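You operate a simulated robot arm through the tools that you are given. There is no shell and no other tool. Be economical: measure what you need, move in short steps, check, and stop when the job is done.

You are at the controls of a simulated robot arm. One attempt, no reset.

JOB
Get ready to ring about the piano bill: highlight its amount in pink and turn the card file to MUSIC.
Fine: take the bill out of the blue tray and lay it on the desk; the highlighter goes back. Set down upright: pink highlighter. A coat counts when it lies all over at full strength: go over it till it gets no stronger.

It is judged by the outcome, as a careful person would: the job done as asked, and still so three seconds after it is handed in. It fails if anything else is knocked over, pushed out of place, dropped, spilled or broken.

ROBOT AND FRAMES
A 6-joint arm with a two-finger parallel gripper, fixed in place. Base frame: the origin is at the foot of the arm, x ahead of it, y to its left, z up. Lengths are in m, angles in rad, forces in N, time in s.
With the tool pointing down near the work surface it reaches from about 0.18 to 0.76 m from the base axis. Its first joint turns from -2.897 to 2.897 rad. Payload 3.91 kg.
Tool frame: the origin (TCP) lies between the finger pads and is the grasp point; the fingertips stand 0.03 m ahead of it; z points along the fingers, y is the line along which they close. Largest opening 0.11 m; finger width 0.02, thickness 0.01; the body of the gripper, 0.048 by 0.112 m, starts 0.055 m behind the TCP.
Orientation is told as [roll, pitch, yaw] about the base's x, y, z axes, in that order, counted from this pose: with the fingers straight down and closing along the base's y, the tool's x points along the base's -x, its y along +y and its z along -z.

CONTROLS
- The arm moves only by the tool apply_moves. Its argument "moves" is a list of rows, each a list of 7 numbers: the turn, a rotation vector about the tool's x, y, z in rad, then the shift along the tool's x, y, z in m, then the opening, from 0 (shut) to 1 (fully open). In form: [[wx, wy, wz, tx, ty, tz, grip], ...]. A call has 1 to 12 rows; each row is the pose to reach, as a shift and turn from the pose commanded when the call began, along the tool's axes at that moment. A row lasts 0.2 s, in which the tool goes at most 0.05 m and 0.15 rad; a call with a longer step from one row to the next is refused whole, and so is a gripper value outside its range. A pose out of reach is approached as far as the arm can. The call stops where the force on the tool passes 90 N (or 10 N more than at its start, if that is more) or the arm is blocked; 0.2 s more then pass. The fingers move at their own pace (about 0.108 m/s each) and stop on an object; they squeeze with about 37 N. The grip force told is the motor's: it shows also when the fingers shut on nothing. Time passes only in rows, and 0.2 s behind the last, so rows that repeat a pose let the fingers close. It gives the time, the measured TCP pose, the force on the tool (base axes), the opening and the grip force at its end, in the units of the frame above (readings bear some noise), with the torque about the TCP (base axes, N m) and any sound that the robot's microphone picked up.
- Cameras (640 x 400 px; columns grow to the right, rows downward): "scene" is fixed at [0.0496, 0.6504, 1.3428]; the picture's right is [-1.00, 0.05, 0.00], its down [0.04, 0.77, -0.63] and it looks along [-0.03, -0.63, -0.77] (base axes); focal length 214 px, centre (320, 200). "wrist" rides on the gripper at [0.077, 0.007, -0.114] in the tool frame; the picture's right is [-0.09, 1.00, 0.00], its down [-0.80, -0.07, -0.59] and it looks along [-0.59, -0.05, 0.80] (tool axes); focal length 270 px, centre (320, 200). There is no depth. A picture from a camera that has moved, and an enlarged one, comes with that camera's place and axes in the base frame and with its lens.
- grab_frame(camera): a new picture of that camera. The clock stands still meanwhile.
- lift_body(by): slides the trunk up (or, below 0, down) by that many m; the arm rides with it, the base frame stays. It gives what a move gives, with no picture.
- close_up(camera, box): a new picture of the part [left, top, right, bottom] of that camera's present view, enlarged. The clock stands still meanwhile.
- finish_job(): hands the job in; it is judged then, once.

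Go step by step. Nothing tells you positions but the pictures and the camera data: compare them with the known pose of the tool, close in by small moves and look again before you grip or let go. The budget is 120 turns and 84 pictures, counting those below and the enlarged ones. Unless the task says otherwise, let go and move clear before handing in, and close with one line.

The tools are called after "Request:" as name(argument=value, ...) on one line, values as JSON. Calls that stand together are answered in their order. apply_moves: Moves the arm, as the interface text tells. Its arguments: {"type":"object","properties":{"moves":{"type":"array"}},"required":["moves"]} The other tools are called the same way: lift_body (by) slides the trunk up or down; grab_frame (camera) takes a picture; close_up (camera, box) takes an enlarged picture of a part of a camera's view; finish_job () hands the job in.

At the start:

```text
t: 0.0
tool_pos: [0.2227, 0.3397, 1.1204]
ee_rot: [0.002, 0.0, 0.0]
contact_force: [-0.1, -0.2, 0.2]
moment: [-0.03, 0.05, -0.01]
gripper_width: 0.1099
finger_force: 0.1
trunk travel left (down, up): [-0.4, 0.14]
```

scene: 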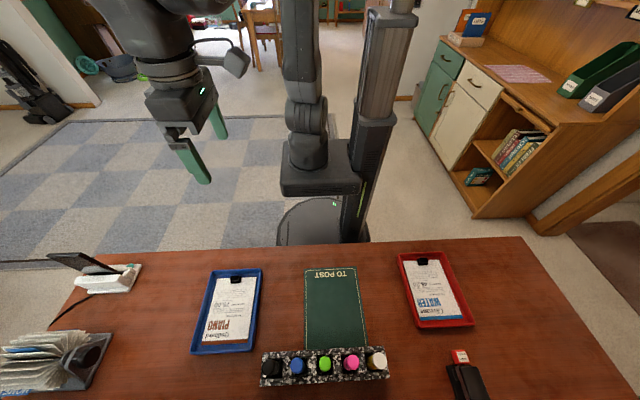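
wrist: 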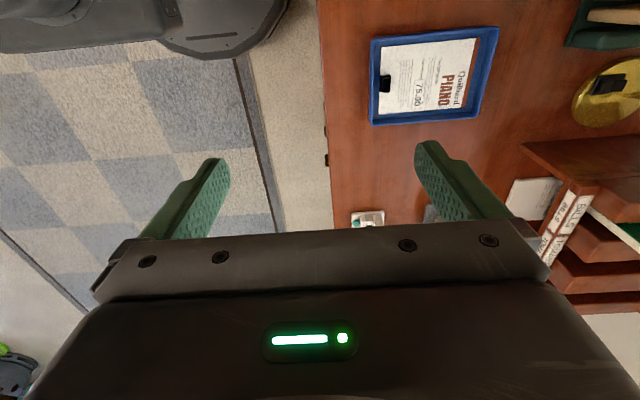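

I see a desk with a blue tray (piano bill), a red tray, a green blotter, a rack of highlighters and a card file at the left. I'll look at these more closely first.

Request:
close_up(camera="scene", box=[180, 250, 400, 400])

Request:
close_up(camera="scene", box=[0, 240, 180, 400])

Request:
close_up(camera="wrist", box=[340, 0, 640, 240])

```text
2.67 times, centred on (290, 325) of scene
camera zoom: at [0.0496, 0.6504, 1.3428], right [-1.0, 0.05, 0.0], down [0.04, 0.77, -0.63], along [-0.03, -0.63, -0.77], focal length 572 px, centre (400, -133)
```

zoom: 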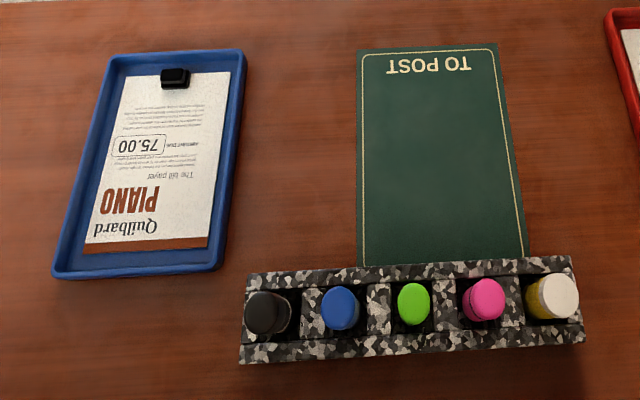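

```text
2.50 times, centred on (90, 320) of scene
camera zoom: at [0.0496, 0.6504, 1.3428], right [-1.0, 0.05, 0.0], down [0.04, 0.77, -0.63], along [-0.03, -0.63, -0.77], focal length 536 px, centre (895, -100)
```

zoom: 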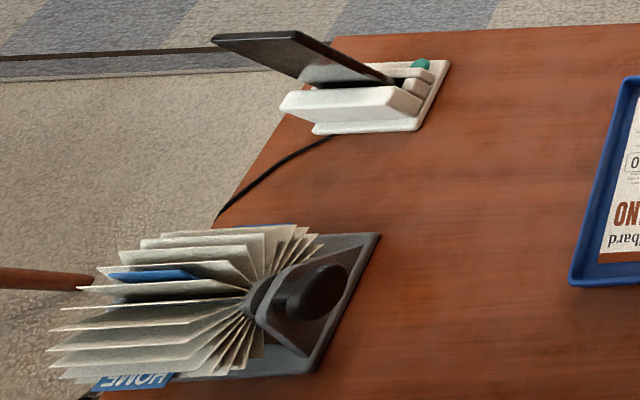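

```text
1.67 times, centred on (490, 120) of wrist
camera zoom: at [0.1463, 0.3456, 1.2354], right [0.09, 1.0, 0.0], down [0.8, -0.07, 0.59], along [0.59, -0.05, -0.8], focal length 450 px, centre (37, 333)
```

zoom: 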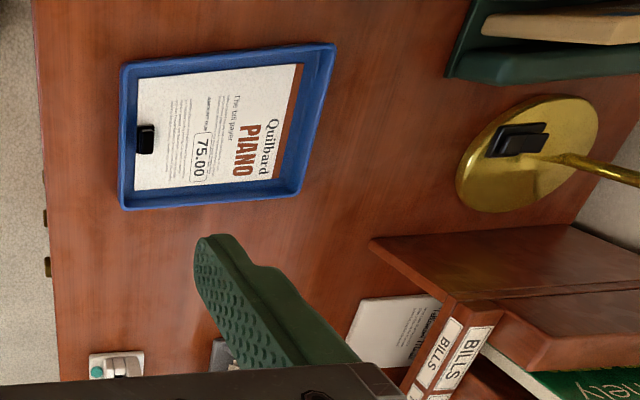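

The amount is at about (0.29, 0.50, 0.763), so the desk is near z 0.755, and the card file is around (0.55, 0.6). I'll swing the wrist camera around for a look at the card file.

Request:
apply_moves(moves=[[0, 0, -0.15, -0.026, 0.023, 0, 0.5], [0, 0, -0.3, -0.052, 0.046, 0, 0.5], [0, 0, -0.45, -0.078, 0.069, 0, 0.5], [0, 0, -0.6, -0.104, 0.092, 0, 0.5], [0, 0, -0.75, -0.13, 0.115, 0, 0.5]])

Request:
grab_frame(camera="wrist")

```text
t: 1.2
tool_pos: [0.3519, 0.4562, 1.1207]
ee_rot: [-0.001, -0.001, 0.753]
contact_force: [-0.4, 0.4, 0.2]
moment: [0.02, -0.02, -0.01]
gripper_width: 0.0551
finger_force: 0.0
trunk travel left (down, up): [-0.4, 0.14]
```

```text
78 pictures are left
camera wrist: at [0.2919, 0.4082, 1.2352], right [-0.62, 0.79, 0.0], down [0.63, 0.5, 0.59], along [0.47, 0.37, -0.8], focal length 270 px, centre (320, 200)
```

wrist: 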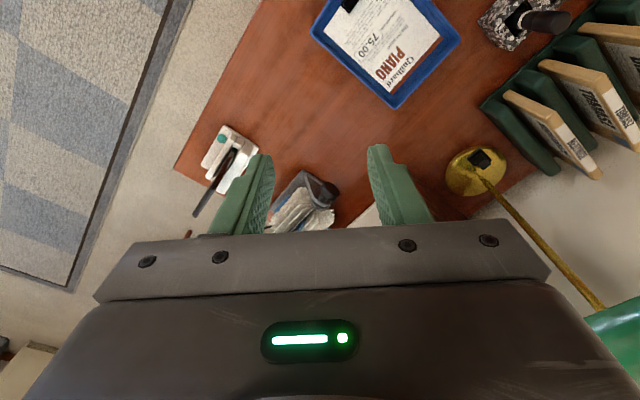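

The camera picture is upside-down relative to forward, and the card file sits between the fingers. I'll move forward a bit and down with the fingers open for a clearer view.

Request:
apply_moves(moves=[[0, 0, 0, -0.04, 0, 0.015, 1], [0, 0, 0, -0.08, 0, 0.03, 1], [0, 0, 0, -0.12, 0, 0.045, 1]])

Request:
close_up(camera="wrist", box=[200, 60, 440, 240])

```text
t: 2.0
tool_pos: [0.4428, 0.5354, 1.0762]
ee_rot: [0.0, 0.003, 0.752]
contact_force: [0.4, 0.3, -0.5]
moment: [0.0, 0.0, 0.01]
gripper_width: 0.1099
finger_force: 0.1
trunk travel left (down, up): [-0.4, 0.14]
```

```text
2.22 times, centred on (320, 150) of wrist
camera zoom: at [0.3818, 0.4878, 1.1917], right [-0.62, 0.79, 0.0], down [0.63, 0.5, 0.59], along [0.47, 0.36, -0.8], focal length 601 px, centre (320, 311)
```

zoom: 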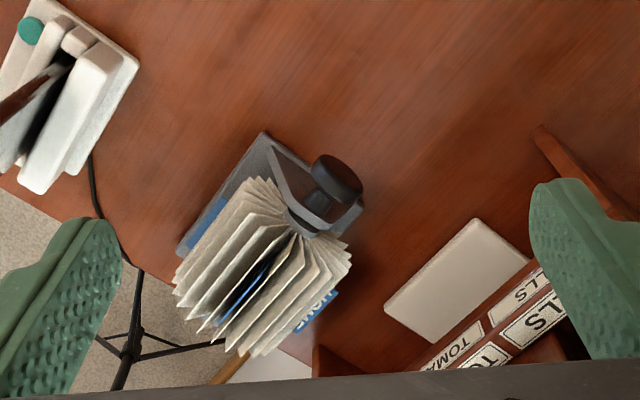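

The knob is at about (0.505, 0.60, 0.817) and its axis runs along x. Next I want a lower view from the user's side to read the tabs.

Request:
apply_moves(moves=[[-0.009, -0.08, -0.044, -0.0024, -0.0186, 0.034, 1], [-0.018, -0.16, -0.088, -0.0048, -0.0372, 0.068, 1], [-0.026, -0.24, -0.132, -0.0072, -0.0558, 0.102, 1], [-0.035, -0.32, -0.176, -0.0096, -0.0744, 0.136, 1], [-0.044, -0.4, -0.22, -0.012, -0.093, 0.171, 1]])

Request:
grab_frame(camera="wrist")

```text
t: 3.2
tool_pos: [0.5149, 0.4769, 0.9047]
ee_rot: [-0.002, -0.404, 0.972]
contact_force: [-0.4, 0.1, 0.1]
moment: [0.0, -0.02, 0.01]
gripper_width: 0.11
finger_force: 0.1
trunk travel left (down, up): [-0.4, 0.14]
```

```text
76 pictures are left
camera wrist: at [0.4442, 0.384, 0.9809], right [-0.78, 0.63, 0.03], down [0.34, 0.38, 0.86], along [0.53, 0.68, -0.51], focal length 270 px, centre (320, 200)
```

wrist: 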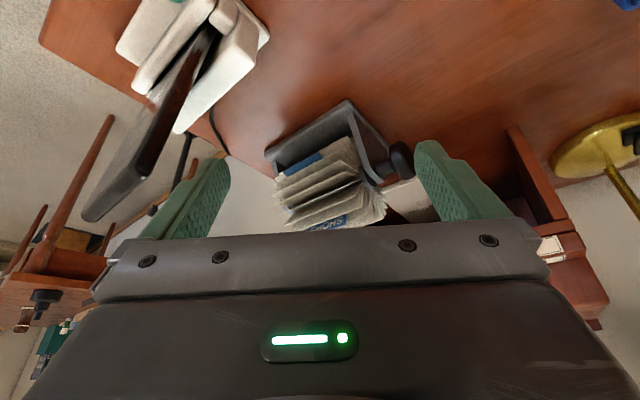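

Request:
close_up(camera="wrist", box=[250, 90, 420, 240])

```text
2.67 times, centred on (335, 165) of wrist
camera zoom: at [0.4442, 0.384, 0.9809], right [-0.78, 0.63, 0.03], down [0.34, 0.38, 0.86], along [0.53, 0.68, -0.51], focal length 721 px, centre (280, 293)
```

zoom: 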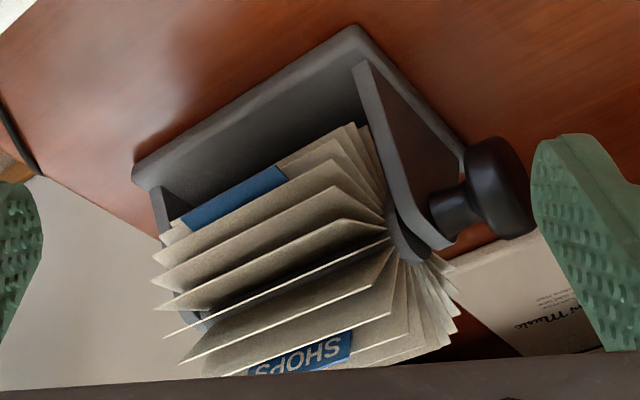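

I can read SHOPS just behind the top and HOME further back; another blue tab is low at the front. I'll swing to a tilted approach pose (yaw 0, tilted 45° toward +x) facing the knob so I can grip and turn it.

Request:
apply_moves(moves=[[0.0684, -0.0438, 0.1012, -0.0017, 0.017, -0.0054, 1], [0.1369, -0.0875, 0.2025, -0.0034, 0.034, -0.0108, 1], [0.2053, -0.1312, 0.3037, -0.0051, 0.051, -0.0162, 1], [0.2738, -0.175, 0.405, -0.0068, 0.068, -0.0216, 1], [0.3422, -0.2187, 0.5062, -0.0084, 0.085, -0.027, 1], [0.4106, -0.2625, 0.6075, -0.0101, 0.102, -0.0324, 0.7], [0.4791, -0.3062, 0.7087, -0.0118, 0.119, -0.0378, 0.7], [0.5475, -0.35, 0.81, -0.0135, 0.136, -0.0432, 0.7]])

Request:
grab_frame(camera="wrist")

Request:
grab_frame(camera="scene")

```text
t: 5.0
tool_pos: [0.3961, 0.5498, 0.9494]
ee_rot: [-0.002, -0.785, 0.0]
contact_force: [-0.2, 0.3, 0.0]
moment: [0.01, 0.06, -0.02]
gripper_width: 0.0771
finger_force: 0.0
trunk travel left (down, up): [-0.4, 0.14]
```

```text
74 pictures are left
camera wrist: at [0.2615, 0.5568, 0.9759], right [0.06, 1.0, 0.06], down [0.15, -0.07, 0.99], along [0.99, -0.05, -0.15], focal length 270 px, centre (320, 200)
```

wrist: 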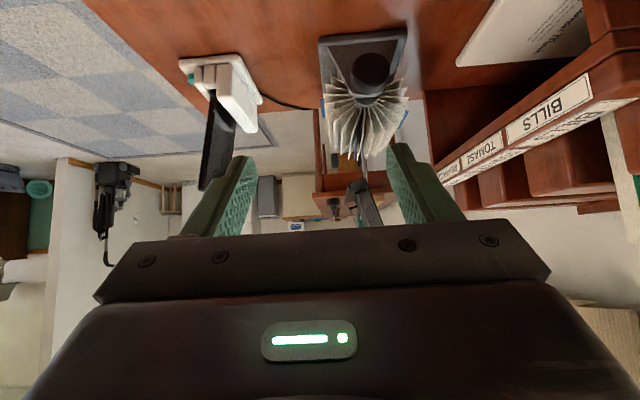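

```text
73 pictures are left
```

scene: 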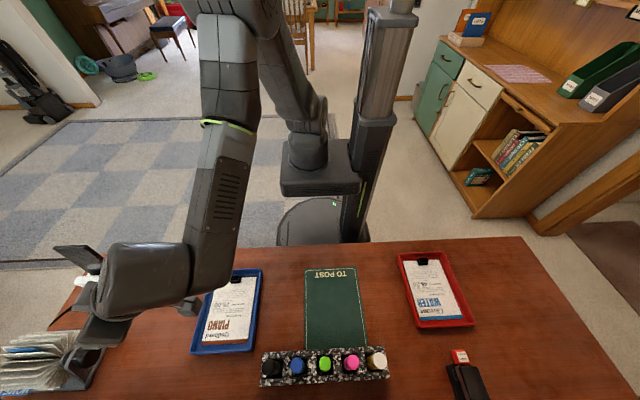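

Request:
close_up(camera="wrist", box=[300, 20, 430, 180])

```text
2.50 times, centred on (365, 100) of wrist
camera zoom: at [0.2615, 0.5568, 0.9759], right [0.06, 1.0, 0.06], down [0.15, -0.07, 0.99], along [0.99, -0.05, -0.15], focal length 676 px, centre (208, 450)
```

zoom: 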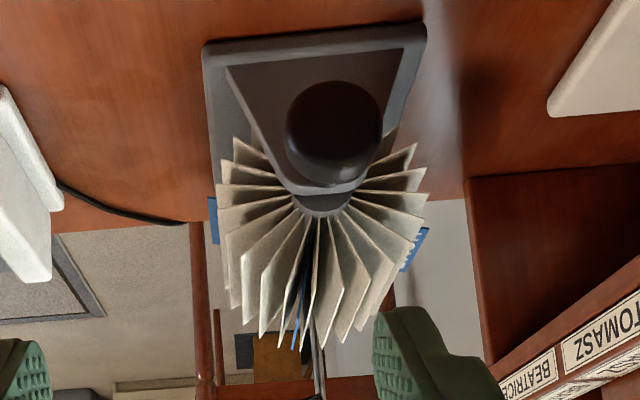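

Tabs sit about 72° apart, so there are probably five. I'll pre-roll the hand by +0.63 about x and come close to the knob before gripping.

Request:
apply_moves(moves=[[-0.0891, 0, 0.0891, 0.0046, 0.0032, 0.019, 0.7], [-0.1782, 0, 0.1782, 0.0092, 0.0064, 0.038, 0.7], [-0.2673, 0, 0.2673, 0.0138, 0.0096, 0.057, 0.7], [-0.3564, 0, 0.3564, 0.0184, 0.0128, 0.076, 0.7], [-0.4455, 0, 0.4455, 0.023, 0.016, 0.095, 0.7]])

Request:
grab_frame(camera="wrist")

```text
t: 6.2
tool_pos: [0.4593, 0.5927, 0.8895]
ee_rot: [0.765, -0.609, -0.515]
contact_force: [-0.1, -0.7, 0.4]
moment: [-0.02, -0.02, 0.01]
gripper_width: 0.0769
finger_force: 0.1
out of reach, approached as far as the arm can: row 5
trunk travel left (down, up): [-0.4, 0.14]
```

```text
71 pictures are left
camera wrist: at [0.3238, 0.5842, 0.9179], right [0.08, 0.78, 0.62], down [0.15, -0.62, 0.77], along [0.99, 0.04, -0.17], focal length 270 px, centre (320, 200)
```

wrist: 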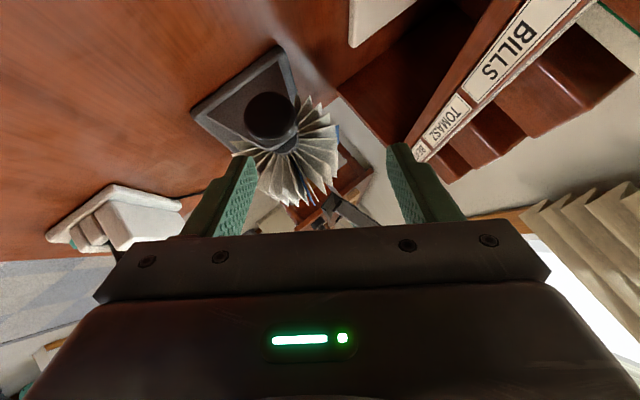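

The last bit was out of reach going low, so I'll raise the hand, reduce the roll, and then lower the trunk to bring the shoulder down.

Request:
apply_moves(moves=[[0.041, 0, -0.041, -0.0132, 0.0192, -0.0238, 0.7], [0.082, 0, -0.082, -0.0265, 0.0383, -0.0477, 0.7], [0.122, 0, -0.122, -0.0398, 0.0575, -0.0715, 0.7], [0.163, 0, -0.163, -0.053, 0.0766, -0.0954, 0.7]])

Request:
lift_body(by=-0.12)

```text
t: 7.2
tool_pos: [0.4294, 0.593, 1.0199]
ee_rot: [0.535, -0.709, -0.368]
contact_force: [0.3, 0.0, 0.1]
moment: [-0.01, -0.02, -0.02]
gripper_width: 0.077
finger_force: 0.1
trunk travel left (down, up): [-0.4, 0.14]
```

```text
t: 8.7
tool_pos: [0.4282, 0.5933, 0.9]
ee_rot: [0.535, -0.708, -0.368]
contact_force: [0.2, 0.2, 0.7]
moment: [-0.01, 0.01, 0.0]
gripper_width: 0.077
finger_force: 0.0
trunk travel left (down, up): [-0.28, 0.26]
```

Request:
apply_moves(moves=[[-0.0815, 0, 0.0815, 0.0008, -0.019, 0.0142, 0.7], [-0.163, 0, 0.163, 0.0017, -0.0383, 0.0285, 0.7]])

Request:
grab_frame(camera="wrist")

```text
t: 9.3
tool_pos: [0.4488, 0.5664, 0.8652]
ee_rot: [0.8, -0.607, -0.528]
contact_force: [-0.2, -0.5, 0.4]
moment: [-0.01, 0.0, -0.02]
gripper_width: 0.0767
finger_force: 0.0
trunk travel left (down, up): [-0.28, 0.26]
```

```text
70 pictures are left
camera wrist: at [0.3139, 0.5561, 0.8921], right [0.06, 0.77, 0.64], down [0.15, -0.64, 0.76], along [0.99, 0.05, -0.15], focal length 270 px, centre (320, 200)
```

wrist: 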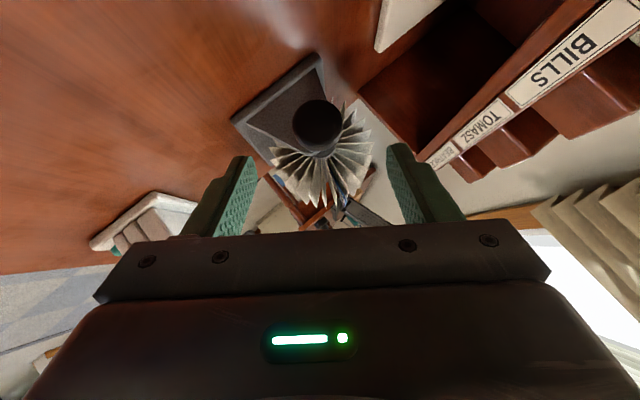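

Now it reaches. The knob is in line with the fingers, so I'll advance 0.066 along the tool axis.

Request:
apply_moves(moves=[[0, 0, 0, 0, 0, 0.025, 0.7], [0, 0, 0, 0, 0, 0.05, 0.7], [0, 0, 0, 0, 0, 0.066, 0.7]])

Request:
grab_frame(camera="wrist")

```text
t: 10.1
tool_pos: [0.4955, 0.5924, 0.8292]
ee_rot: [0.798, -0.609, -0.529]
contact_force: [0.3, -0.2, 0.2]
moment: [0.01, 0.01, 0.02]
gripper_width: 0.0771
finger_force: 0.1
trunk travel left (down, up): [-0.28, 0.26]
```

```text
69 pictures are left
camera wrist: at [0.3611, 0.5835, 0.8548], right [0.06, 0.77, 0.64], down [0.15, -0.64, 0.76], along [0.99, 0.05, -0.15], focal length 270 px, centre (320, 200)
```

wrist: 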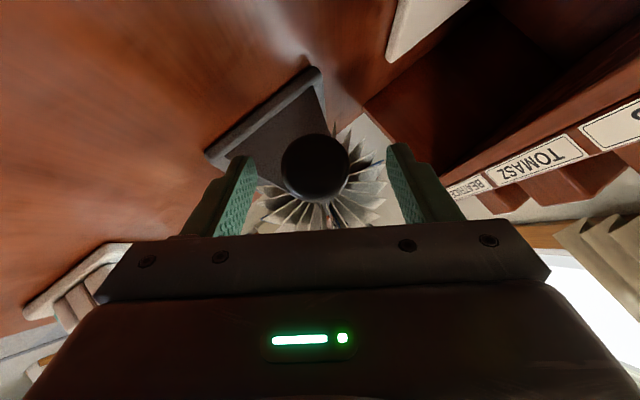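

The knob is between the finger ends, so I'll close.

Request:
apply_moves(moves=[[0, 0, 0, 0, 0, 0.003, 0.2], [0, 0, 0, 0, 0, 0.003, 0.2], [0, 0, 0, 0, 0, 0.003, 0.2]])

Request:
grab_frame(camera="wrist")

```text
t: 10.9
tool_pos: [0.4974, 0.5926, 0.8248]
ee_rot: [0.795, -0.607, -0.529]
contact_force: [-7.9, -16.4, -8.2]
moment: [-0.27, 0.06, -0.25]
gripper_width: 0.0378
finger_force: 44.8
trunk travel left (down, up): [-0.28, 0.26]
```

```text
68 pictures are left
camera wrist: at [0.3623, 0.5833, 0.8521], right [0.06, 0.77, 0.63], down [0.15, -0.64, 0.76], along [0.99, 0.04, -0.15], focal length 270 px, centre (320, 200)
```

wrist: 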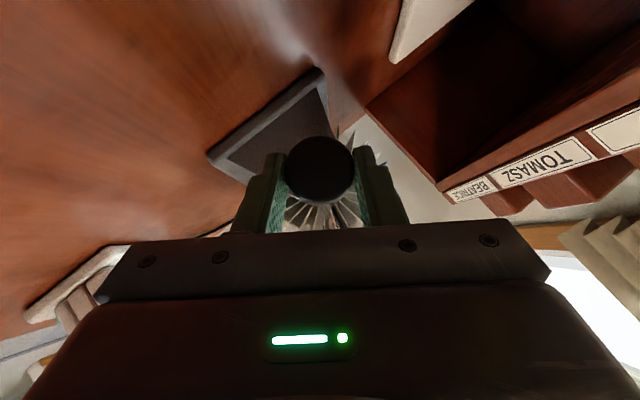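

Gripped (0.038 wide). I'll turn slowly about the knob's axis so the front comes up and back.

Request:
apply_moves(moves=[[0.05, 0, -0.05, 0, 0.0001, 0, 0.2], [0.099, 0, -0.099, 0.0001, 0.0007, 0.0001, 0.2], [0.148, 0, -0.148, 0.0001, 0.0012, 0.0001, 0.2], [0.198, 0, -0.198, 0.0002, 0.0016, 0.0002, 0.2], [0.248, 0, -0.248, 0.0004, 0.0021, 0.0004, 0.2], [0.297, 0, -0.297, 0.0005, 0.0025, 0.0005, 0.2]])

Request:
grab_frame(camera="wrist")

```text
t: 12.3
tool_pos: [0.4969, 0.5992, 0.827]
ee_rot: [0.288, -0.763, -0.199]
contact_force: [-8.8, -13.2, -10.3]
moment: [-0.14, -0.18, -0.54]
gripper_width: 0.0376
finger_force: 45.2
trunk travel left (down, up): [-0.28, 0.26]
```

```text
67 pictures are left
camera wrist: at [0.3621, 0.5988, 0.8556], right [0.06, 0.96, 0.26], down [0.15, -0.27, 0.95], along [0.99, -0.02, -0.16], focal length 270 px, centre (320, 200)
```

wrist: 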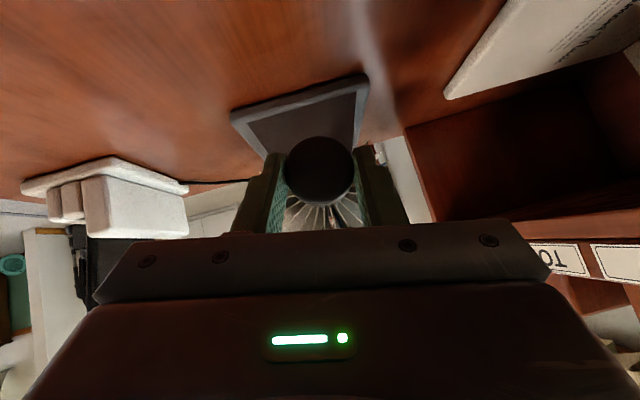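

Request:
apply_moves(moves=[[0.099, 0, -0.099, 0.0006, 0.0004, 0.0001, 0.2], [0.198, 0, -0.198, 0.001, 0.0014, 0.0002, 0.2], [0.297, 0, -0.297, 0.0013, 0.0025, 0.0005, 0.2], [0.396, 0, -0.396, 0.0017, 0.0035, 0.0009, 0.2], [0.495, 0, -0.495, 0.0022, 0.0045, 0.0014, 0.2], [0.594, 0, -0.594, 0.0028, 0.0053, 0.002, 0.2]])

Request:
grab_frame(camera="scene")

Request:
grab_frame(camera="wrist")

```text
t: 13.7
tool_pos: [0.4955, 0.6056, 0.8251]
ee_rot: [-0.802, -0.607, 0.539]
contact_force: [7.7, 24.1, 4.4]
moment: [0.2, 0.02, -0.15]
gripper_width: 0.0374
finger_force: 45.1
trunk travel left (down, up): [-0.28, 0.26]
```

```text
66 pictures are left
```

scene: 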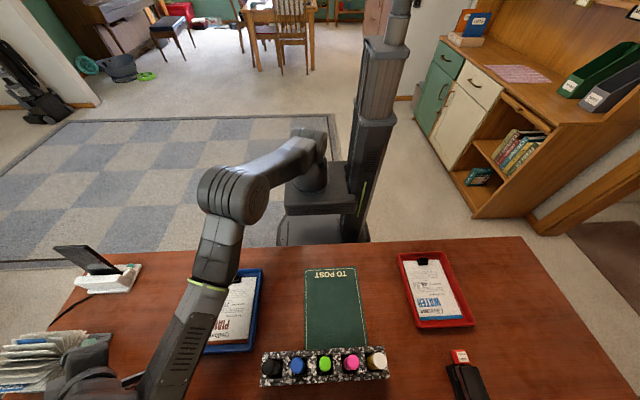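

```text
65 pictures are left
camera wrist: at [0.3616, 0.6269, 0.8433], right [0.06, 0.84, -0.54], down [0.14, 0.53, 0.84], along [0.99, -0.13, -0.09], focal length 270 px, centre (320, 200)
```

wrist: 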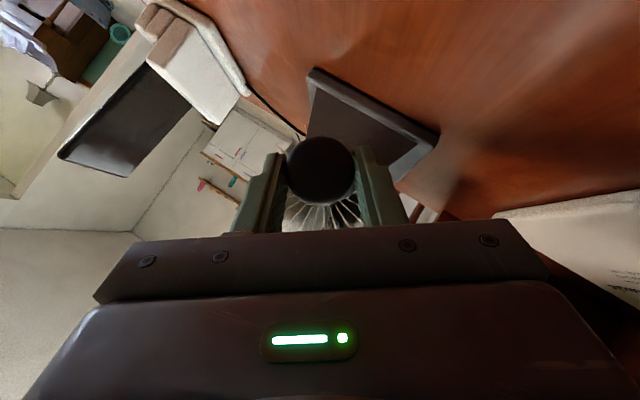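

Request:
close_up(camera="scene", box=[0, 310, 144, 400])

```text
4.44 times, centred on (72, 355) of scene
camera zoom: at [0.0496, 0.6504, 1.3428], right [-1.0, 0.05, 0.0], down [0.04, 0.77, -0.63], along [-0.03, -0.63, -0.77], focal length 953 px, centre (1422, -489)
```

zoom: 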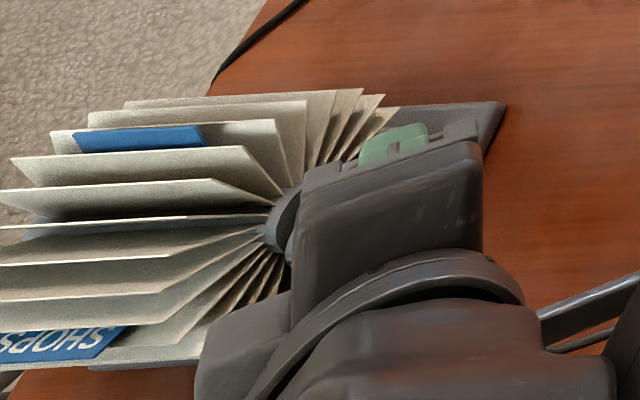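

The wheel has turned; I'll release, back off and view the tabs from the side.

Request:
apply_moves(moves=[[0, 0, 0, 0, 0, 0, 0.7], [0, 0, 0, 0, 0, 0, 0.7], [0, 0, 0, 0, 0, -0.03, 0.7], [0, 0, 0, 0, 0, -0.06, 0.7], [0, 0, 0, 0, 0, -0.1, 0.7]])

Request:
close_up(camera="wrist", box=[200, 0, 440, 220])

Request:
close_up(camera="scene", box=[0, 310, 144, 400])

```text
t: 14.7
tool_pos: [0.471, 0.6096, 0.8465]
ee_rot: [-0.818, -0.579, 0.51]
contact_force: [29.1, -54.0, -4.6]
moment: [1.48, 0.73, -0.11]
gripper_width: 0.077
finger_force: 0.1
trunk travel left (down, up): [-0.28, 0.26]
stopped in row 4: the force on the tool passed its limit at 108 N (the readings are from after the stop); the commanded pose is now the measured one
```

```text
1.82 times, centred on (320, 110) of wrist
camera zoom: at [0.3377, 0.6352, 0.8662], right [0.08, 0.82, -0.56], down [0.18, 0.54, 0.82], along [0.98, -0.17, -0.1], focal length 491 px, centre (320, 364)
```

zoom: 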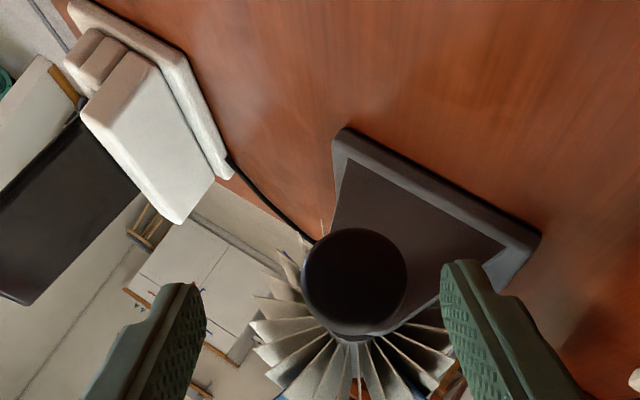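

```text
4.44 times, centred on (72, 355) of scene
camera zoom: at [0.0496, 0.6504, 1.3428], right [-1.0, 0.05, 0.0], down [0.04, 0.77, -0.63], along [-0.03, -0.63, -0.77], focal length 953 px, centre (1422, -489)
```

zoom: 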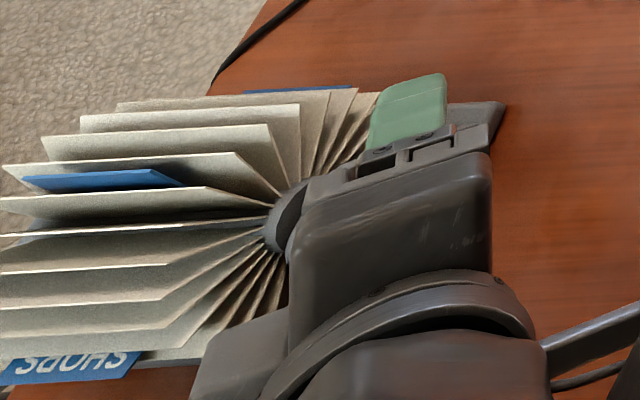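

The hand touched the wooden organiser on the +y side while backing off. I'll roll back around the knob, which moves the hand away from it.

Request:
apply_moves(moves=[[-0.035, 0, 0.035, 0.0008, -0.0028, 0.0008, 0.7], [-0.106, 0, 0.106, 0.0016, -0.0056, 0.0016, 0.7], [-0.177, 0, 0.177, 0.0025, -0.0084, 0.0025, 0.7], [-0.248, 0, 0.248, 0.0025, -0.0084, 0.0025, 0.7]])

Request:
grab_frame(camera="wrist")

```text
t: 15.7
tool_pos: [0.4637, 0.6075, 0.849]
ee_rot: [-0.412, -0.73, 0.267]
contact_force: [-0.3, 1.1, -0.2]
moment: [0.04, -0.02, 0.02]
gripper_width: 0.0773
finger_force: 0.1
trunk travel left (down, up): [-0.28, 0.26]
```

```text
61 pictures are left
camera wrist: at [0.33, 0.6248, 0.8744], right [0.08, 0.97, -0.24], down [0.16, 0.22, 0.96], along [0.98, -0.11, -0.14], focal length 270 px, centre (320, 200)
```

wrist: 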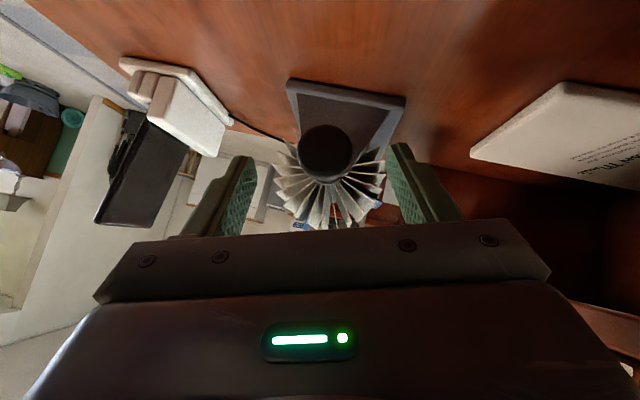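

Request:
apply_moves(moves=[[0, 0, 0, 0, 0, -0.03, 0.7], [-0.078, 0, 0.078, 0.002, -0.02, -0.05, 0.7], [-0.156, 0, 0.156, 0.005, -0.04, -0.07, 0.7], [-0.233, 0, 0.233, 0.007, -0.058, -0.0834, 0.7]])

Request:
grab_frame(camera="wrist")

Request:
close_up(camera="wrist", box=[290, 40, 450, 190])

```text
t: 16.7
tool_pos: [0.3991, 0.57, 0.9172]
ee_rot: [0.035, -0.773, -0.045]
contact_force: [-0.1, 0.2, 0.1]
moment: [0.02, -0.01, -0.01]
gripper_width: 0.0769
finger_force: 0.0
trunk travel left (down, up): [-0.28, 0.26]
```

```text
60 pictures are left
camera wrist: at [0.2653, 0.5787, 0.9476], right [0.08, 0.99, 0.09], down [0.16, -0.1, 0.98], along [0.98, -0.07, -0.16], focal length 270 px, centre (320, 200)
```

wrist: 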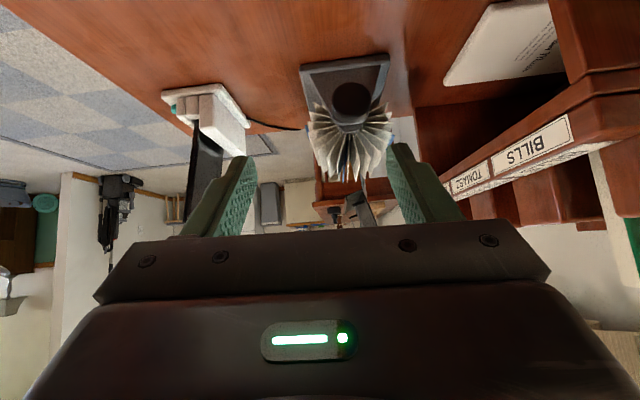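

```text
2.67 times, centred on (370, 115) of wrist
camera zoom: at [0.2653, 0.5787, 0.9476], right [0.08, 0.99, 0.09], down [0.16, -0.1, 0.98], along [0.98, -0.07, -0.16], focal length 721 px, centre (187, 427)
```

zoom: 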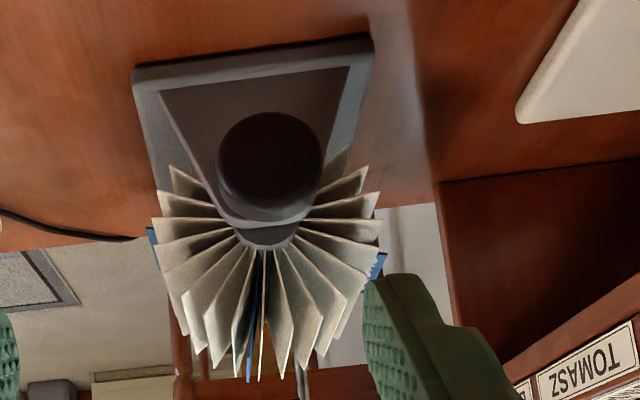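

The new tab is exactly where SHOPS was, so one index step is done. I'll go back to the reading view.

Request:
apply_moves(moves=[[-0.0684, 0.0438, -0.1012, -0.011, -0.0116, 0.0094, 0.7], [-0.1369, 0.0875, -0.2025, -0.022, -0.0233, 0.0188, 0.7], [-0.2053, 0.1312, -0.3037, -0.033, -0.0349, 0.0281, 0.7], [-0.2738, 0.175, -0.405, -0.0445, -0.0465, 0.0375, 0.7], [-0.3422, 0.2187, -0.5062, -0.0556, -0.0581, 0.0469, 0.7], [-0.4106, 0.2625, -0.6075, -0.0667, -0.0698, 0.0563, 1], [-0.4791, 0.3062, -0.7087, -0.0779, -0.0814, 0.0656, 1], [-0.5475, 0.35, -0.81, -0.089, -0.093, 0.075, 1]])

Request:
close_up(camera="wrist", box=[240, 80, 440, 240])

```text
t: 18.5
tool_pos: [0.5133, 0.4754, 0.9236]
ee_rot: [0.026, -0.418, 0.944]
contact_force: [0.4, 1.1, 0.0]
moment: [-0.01, 0.0, -0.03]
gripper_width: 0.1101
finger_force: 0.0
trunk travel left (down, up): [-0.28, 0.26]
```

```text
2.50 times, centred on (340, 160) of wrist
camera zoom: at [0.443, 0.3824, 0.9985], right [-0.77, 0.64, 0.06], down [0.36, 0.35, 0.87], along [0.53, 0.69, -0.5], focal length 676 px, centre (270, 300)
```

zoom: 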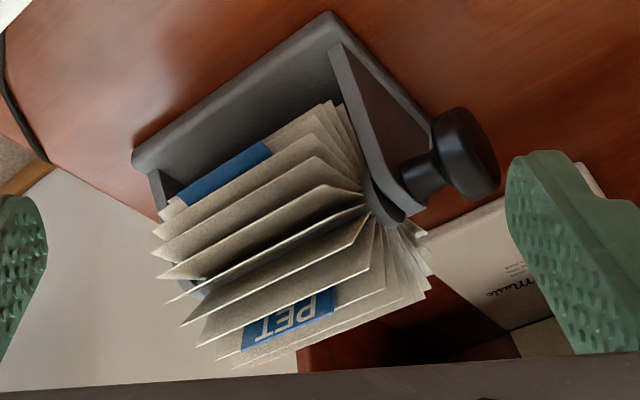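

That tab is PET; the next one up from the front should be MUSIC. I'll return to the knob for one more step in the same direction.

Request:
apply_moves(moves=[[0.0684, -0.0438, 0.1012, -0.001, 0.0176, -0.0004, 0.9], [0.1369, -0.0875, 0.2025, -0.0021, 0.0352, -0.0008, 0.9], [0.2053, -0.1312, 0.3037, -0.0032, 0.0529, -0.0011, 0.9], [0.2738, -0.175, 0.405, -0.0043, 0.0705, -0.0015, 0.7], [0.3422, -0.2187, 0.5062, -0.0053, 0.0881, -0.0019, 0.7], [0.4106, -0.2625, 0.6075, -0.0064, 0.1057, -0.0023, 0.7], [0.4791, -0.3062, 0.7087, -0.0074, 0.1234, -0.0026, 0.7], [0.5475, -0.35, 0.81, -0.0085, 0.141, -0.003, 0.7]])

```text
t: 20.3
tool_pos: [0.4038, 0.5623, 0.9322]
ee_rot: [0.036, -0.773, -0.044]
contact_force: [-0.3, -0.2, -0.7]
moment: [0.03, 0.01, 0.07]
gripper_width: 0.0769
finger_force: 0.0
trunk travel left (down, up): [-0.28, 0.26]
```

Request:
apply_moves(moves=[[-0.0891, 0, 0.0891, 0.0034, -0.0003, 0.016, 0.7], [-0.1782, 0, 0.1782, 0.0068, -0.0006, 0.032, 0.7], [-0.2673, 0, 0.2673, 0.0102, -0.0009, 0.048, 0.7], [-0.3564, 0, 0.3564, 0.0136, -0.0012, 0.064, 0.7], [-0.4455, 0, 0.4455, 0.017, -0.0014, 0.0806, 0.7]])

Request:
grab_frame(camera="wrist")

```text
t: 21.5
tool_pos: [0.4467, 0.56, 0.8633]
ee_rot: [0.817, -0.585, -0.558]
contact_force: [-0.7, -0.1, 1.0]
moment: [-0.01, 0.0, 0.0]
gripper_width: 0.0769
finger_force: 0.0
trunk travel left (down, up): [-0.28, 0.26]
```

```text
57 pictures are left
camera wrist: at [0.3132, 0.5524, 0.8913], right [0.08, 0.75, 0.65], down [0.14, -0.66, 0.74], along [0.99, 0.03, -0.16], focal length 270 px, centre (320, 200)
```

wrist: 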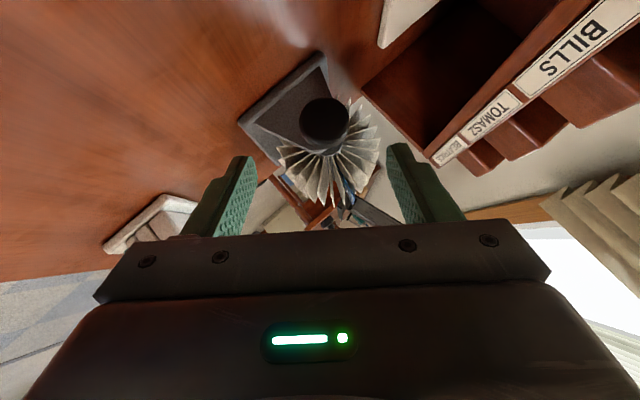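

Request:
apply_moves(moves=[[0, 0, 0, 0, 0.001, 0.025, 0.7], [0, 0, 0, 0, 0.002, 0.05, 0.7], [0, 0, 0, 0, 0.0025, 0.069, 0.7], [0, 0, 0, 0, 0.0025, 0.069, 0.2], [0, 0, 0, 0, 0.0025, 0.069, 0.2], [0, 0, 0, 0, 0.0025, 0.069, 0.2]])

```text
t: 22.9
tool_pos: [0.4973, 0.5936, 0.826]
ee_rot: [0.818, -0.585, -0.562]
contact_force: [1.5, -1.7, -3.3]
moment: [-0.05, 0.11, 0.01]
gripper_width: 0.0374
finger_force: 45.2
trunk travel left (down, up): [-0.28, 0.26]
```

Gripped with little side force. Turning 1.26 rad again.

Request:
apply_moves(moves=[[0.099, 0, -0.099, 0.0001, 0.0012, 0.0001, 0.2], [0.198, 0, -0.198, 0.0002, 0.0023, 0.0002, 0.2], [0.297, 0, -0.297, 0.0005, 0.0035, 0.0005, 0.2], [0.396, 0, -0.396, 0.0009, 0.0045, 0.0009, 0.2], [0.495, 0, -0.495, 0.0014, 0.0055, 0.0014, 0.2], [0.594, 0, -0.594, 0.002, 0.0063, 0.002, 0.2], [0.693, 0, -0.693, 0.0027, 0.0071, 0.0027, 0.2], [0.792, 0, -0.792, 0.0034, 0.0077, 0.0034, 0.2], [0.891, 0, -0.891, 0.0042, 0.0081, 0.0042, 0.2]])

Request:
close_up(camera="scene", box=[0, 310, 144, 400])

```text
t: 24.9
tool_pos: [0.4973, 0.6061, 0.8244]
ee_rot: [-0.766, -0.609, 0.498]
contact_force: [15.7, 33.3, 8.5]
moment: [0.21, -0.81, 0.59]
gripper_width: 0.0371
finger_force: 44.8
trunk travel left (down, up): [-0.28, 0.26]
```

```text
4.44 times, centred on (72, 355) of scene
camera zoom: at [0.0496, 0.6504, 1.3428], right [-1.0, 0.05, 0.0], down [0.04, 0.77, -0.63], along [-0.03, -0.63, -0.77], focal length 953 px, centre (1422, -489)
```

zoom: 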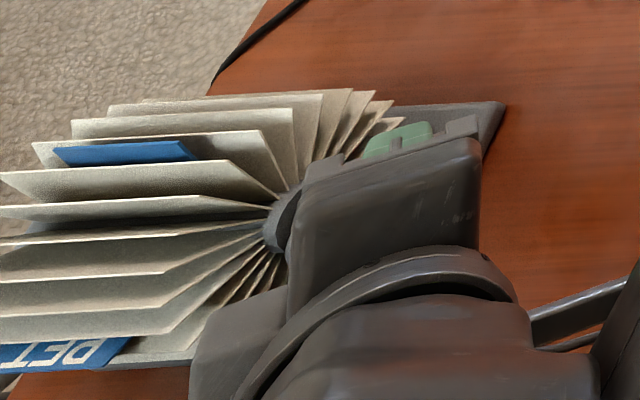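

Request:
apply_moves(moves=[[0.035, 0, -0.035, 0, -0.0015, 0, 0.2], [0.06, 0, -0.06, 0, -0.002, 0, 0.2], [0.06, 0, -0.06, 0, -0.002, 0, 0.7], [0.06, 0, -0.06, 0, -0.002, 0, 0.7], [0.0, 0, 0.0, 0, -0.003, 0, 0.7], [-0.1, 0, 0.1, 0, -0.0035, 0, 0.7], [-0.2, 0, 0.2, 0, -0.0045, 0, 0.7], [-0.3, 0, 0.3, 0.0005, -0.0055, 0.0005, 0.7], [-0.4, 0, 0.4, 0.001, -0.0065, 0.001, 0.7]])

Request:
grab_frame(camera="wrist")

```text
t: 26.9
tool_pos: [0.497, 0.5965, 0.8285]
ee_rot: [-0.052, -0.772, 0.018]
contact_force: [0.0, -0.2, -0.4]
moment: [0.01, 0.01, -0.01]
gripper_width: 0.077
finger_force: 0.2
trunk travel left (down, up): [-0.28, 0.26]
```

```text
55 pictures are left
camera wrist: at [0.3617, 0.6071, 0.8575], right [0.08, 1.0, 0.02], down [0.16, -0.04, 0.99], along [0.98, -0.08, -0.16], focal length 270 px, centre (320, 200)
```

wrist: 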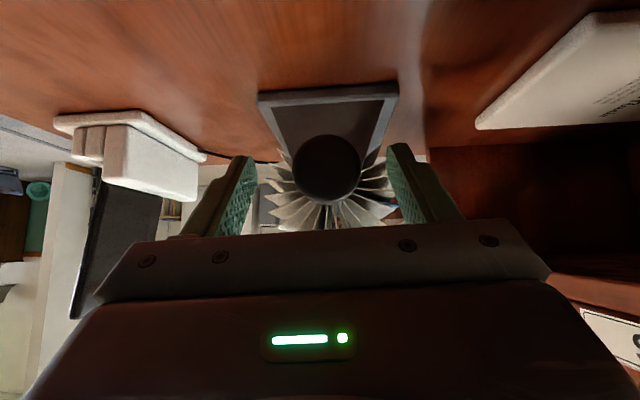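

Request:
apply_moves(moves=[[0, 0, 0, 0, 0, -0.04, 0.7], [0, 0, 0, 0, 0, -0.08, 0.7], [0, 0, 0, 0, 0, -0.12, 0.7], [-0.0684, 0.0438, -0.1012, -0.01, -0.0152, -0.112, 0.7], [-0.1369, 0.0875, -0.2025, -0.02, -0.0304, -0.104, 0.7], [-0.2053, 0.1312, -0.3037, -0.03, -0.0456, -0.096, 0.7], [-0.2738, 0.175, -0.405, -0.04, -0.0608, -0.088, 0.7], [-0.3422, 0.2187, -0.5062, -0.05, -0.076, -0.08, 0.7], [-0.4106, 0.2625, -0.6075, -0.06, -0.0911, -0.072, 1], [-0.4791, 0.3062, -0.7087, -0.07, -0.1063, -0.064, 1], [-0.5475, 0.35, -0.81, -0.079, -0.1215, -0.056, 1]])

Request:
close_up(camera="wrist", box=[240, 80, 440, 240])

```text
t: 29.3
tool_pos: [0.5109, 0.4788, 0.9306]
ee_rot: [-0.012, -0.364, 0.957]
contact_force: [-0.9, 0.4, 0.5]
moment: [0.0, -0.02, 0.0]
gripper_width: 0.11
finger_force: 0.0
trunk travel left (down, up): [-0.28, 0.26]
```

```text
2.50 times, centred on (340, 160) of wrist
camera zoom: at [0.4405, 0.391, 1.0105], right [-0.77, 0.64, 0.02], down [0.36, 0.4, 0.84], along [0.53, 0.65, -0.54], focal length 676 px, centre (270, 300)
```

zoom: 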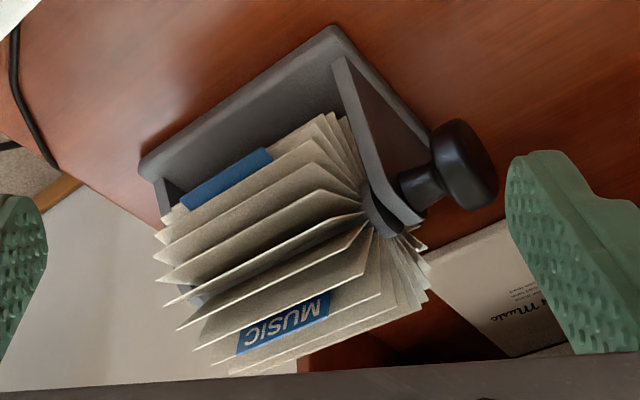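

MUSIC is at the index. Now the bill: I'll move over the black clip in the blue tray with the tool vertical at yaw 1.57.

Request:
apply_moves(moves=[[-0.0185, 0.0607, -0.1017, 0.0255, 0.0302, -0.0133, 1], [-0.037, 0.1213, -0.2033, 0.051, 0.0603, -0.0267, 1], [-0.0555, 0.182, -0.305, 0.0765, 0.0905, -0.04, 1], [-0.074, 0.2427, -0.4067, 0.102, 0.1207, -0.0533, 0.8], [-0.0925, 0.3033, -0.5083, 0.1275, 0.1508, -0.0667, 0.6], [-0.111, 0.364, -0.61, 0.153, 0.181, -0.08, 0.6]])

Request:
grab_frame(camera="wrist")

Request:
grab_frame(camera="scene")

```text
t: 30.7
tool_pos: [0.2655, 0.4428, 0.948]
ee_rot: [-0.009, 0.019, 1.571]
contact_force: [0.2, 0.0, 0.6]
moment: [0.01, 0.02, 0.01]
gripper_width: 0.0659
finger_force: 0.0
trunk travel left (down, up): [-0.28, 0.26]
```

```text
53 pictures are left
camera wrist: at [0.2586, 0.3678, 1.0645], right [-1.0, 0.09, -0.01], down [0.06, 0.81, 0.58], along [0.06, 0.58, -0.81], focal length 270 px, centre (320, 200)
```

wrist: 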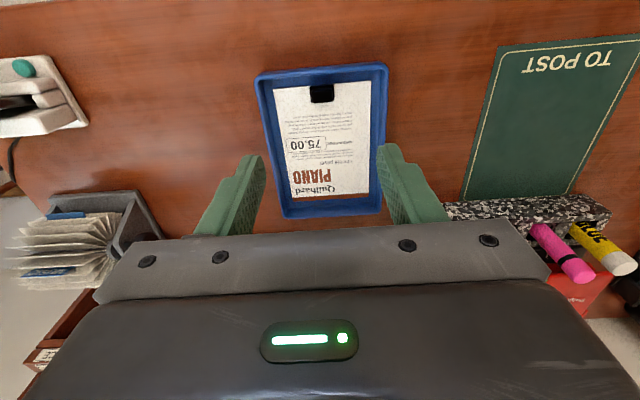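

```text
52 pictures are left
```

scene: 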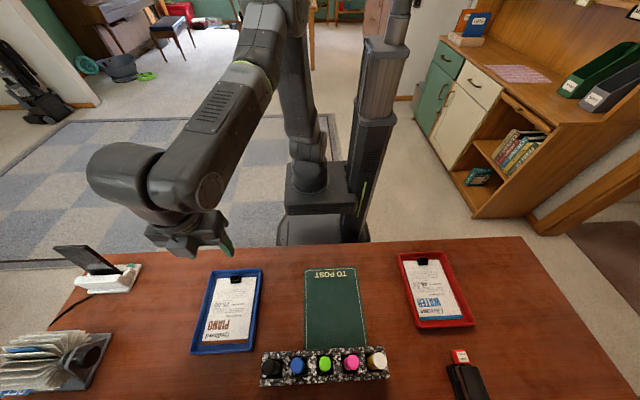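

Request:
close_up(camera="wrist", box=[240, 50, 400, 150])

Request:
close_up(camera="wrist", box=[440, 160, 640, 320])

Request:
close_up(camera="scene", box=[190, 255, 290, 345])

```text
4.00 times, centred on (320, 100) of wrist
camera zoom: at [0.2586, 0.3678, 1.0645], right [-1.0, 0.09, -0.01], down [0.06, 0.81, 0.58], along [0.06, 0.58, -0.81], focal length 1081 px, centre (320, 600)
```

zoom: 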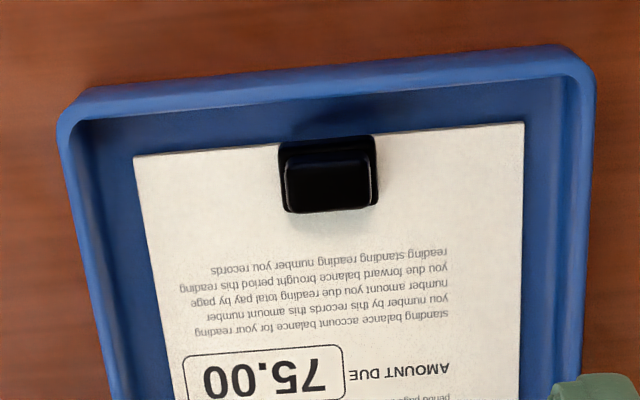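

```text
2.50 times, centred on (540, 240) of wrist
camera zoom: at [0.2586, 0.3678, 1.0645], right [-1.0, 0.09, -0.01], down [0.06, 0.81, 0.58], along [0.06, 0.58, -0.81], focal length 676 px, centre (-230, 100)
```

zoom: 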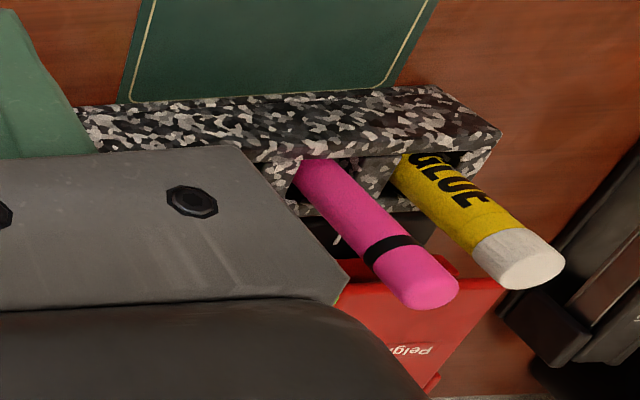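

```text
4.44 times, centred on (240, 300) of scene
camera zoom: at [0.0496, 0.6504, 1.3428], right [-1.0, 0.05, 0.0], down [0.04, 0.77, -0.63], along [-0.03, -0.63, -0.77], focal length 953 px, centre (676, -244)
```

zoom: 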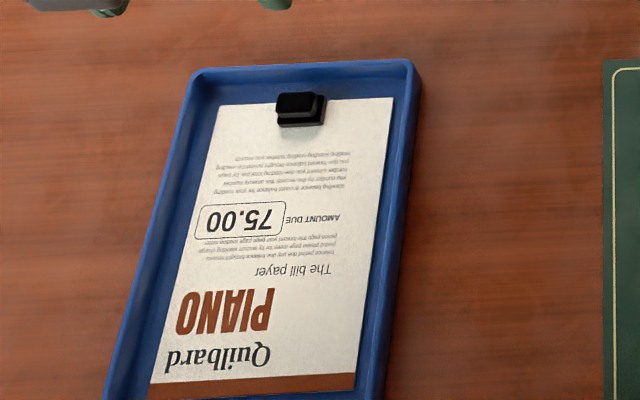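

The clip is at about (0.266, 0.442), top z ≈ 0.776. I'll descend onto it, close along x, and check.

Request:
apply_moves(moves=[[-0.009, -0.019, 0, 0, 0, 0.04, 0.6], [-0.009, -0.019, 0, 0, 0, 0.08, 0.6], [-0.009, -0.019, 0, 0, 0, 0.12, 0.6], [-0.009, -0.019, 0, 0, 0, 0.14, 0.6], [-0.009, -0.019, 0, 0, 0, 0.149, 0.6]])

Request:
grab_frame(camera="wrist")

```text
t: 31.9
tool_pos: [0.2669, 0.4424, 0.7966]
ee_rot: [0.002, 0.001, 1.57]
contact_force: [-0.2, 0.1, -0.4]
moment: [0.02, 0.0, 0.03]
gripper_width: 0.066
finger_force: 0.3
trunk travel left (down, up): [-0.28, 0.26]
```

```text
48 pictures are left
camera wrist: at [0.2613, 0.3644, 0.912], right [-1.0, 0.09, 0.0], down [0.07, 0.8, 0.59], along [0.05, 0.59, -0.8], focal length 270 px, centre (320, 200)
```

wrist: 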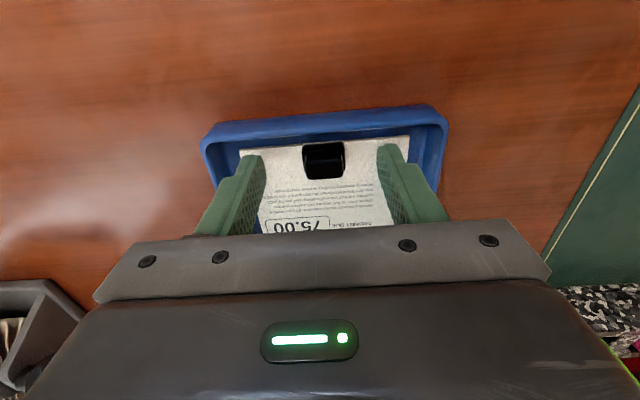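

Request:
apply_moves(moves=[[0, 0, 0, 0, 0, 0.002, 0.1], [0, 0, 0, 0, 0, 0.002, 0.1], [0, 0, 0, 0, 0, 0.002, 0.1]])

Request:
close_up(camera="wrist", box=[200, 90, 460, 250])

```text
t: 32.7
tool_pos: [0.2667, 0.4418, 0.795]
ee_rot: [0.001, -0.003, 1.571]
contact_force: [0.9, 0.1, 1.9]
moment: [0.03, -0.02, 0.01]
gripper_width: 0.0208
finger_force: 37.2
trunk travel left (down, up): [-0.28, 0.26]
```

```text
2.46 times, centred on (330, 170) of wrist
camera zoom: at [0.261, 0.3641, 0.9106], right [-1.0, 0.09, 0.0], down [0.07, 0.8, 0.6], along [0.05, 0.59, -0.8], focal length 665 px, centre (295, 274)
```

zoom: 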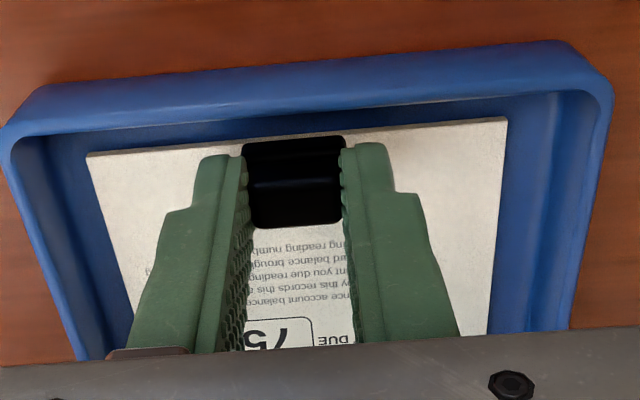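

Clip gripped. Lifting straight up.

Request:
apply_moves(moves=[[0, 0, 0, 0, 0, -0.02, 0.1], [0, 0, 0, 0, 0, -0.05, 0.1], [0, 0, 0, 0, 0, -0.08, 0.1]])

Request:
grab_frame(camera="wrist")

Request:
grab_frame(camera="scene")

```text
t: 33.5
tool_pos: [0.2647, 0.4405, 0.8767]
ee_rot: [0.001, -0.003, 1.571]
contact_force: [0.0, -0.2, -0.1]
moment: [-0.01, -0.04, 0.02]
gripper_width: 0.0207
finger_force: 37.1
trunk travel left (down, up): [-0.28, 0.26]
```

```text
46 pictures are left
camera wrist: at [0.2598, 0.3637, 0.9921], right [-1.0, 0.09, 0.0], down [0.07, 0.8, 0.6], along [0.05, 0.59, -0.8], focal length 270 px, centre (320, 200)
```

wrist: 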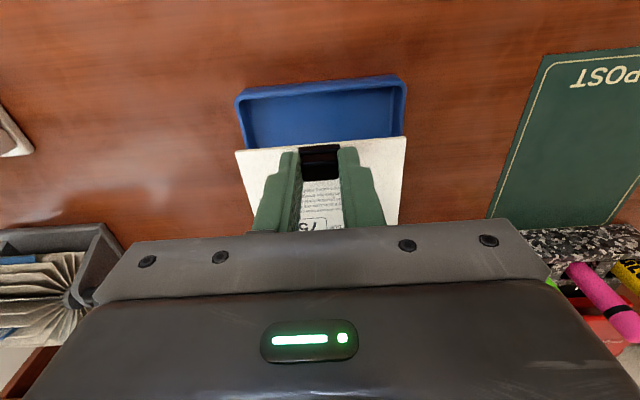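

```text
45 pictures are left
```

scene: 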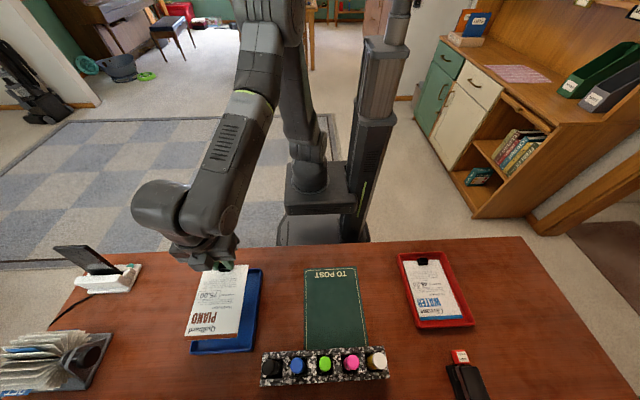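

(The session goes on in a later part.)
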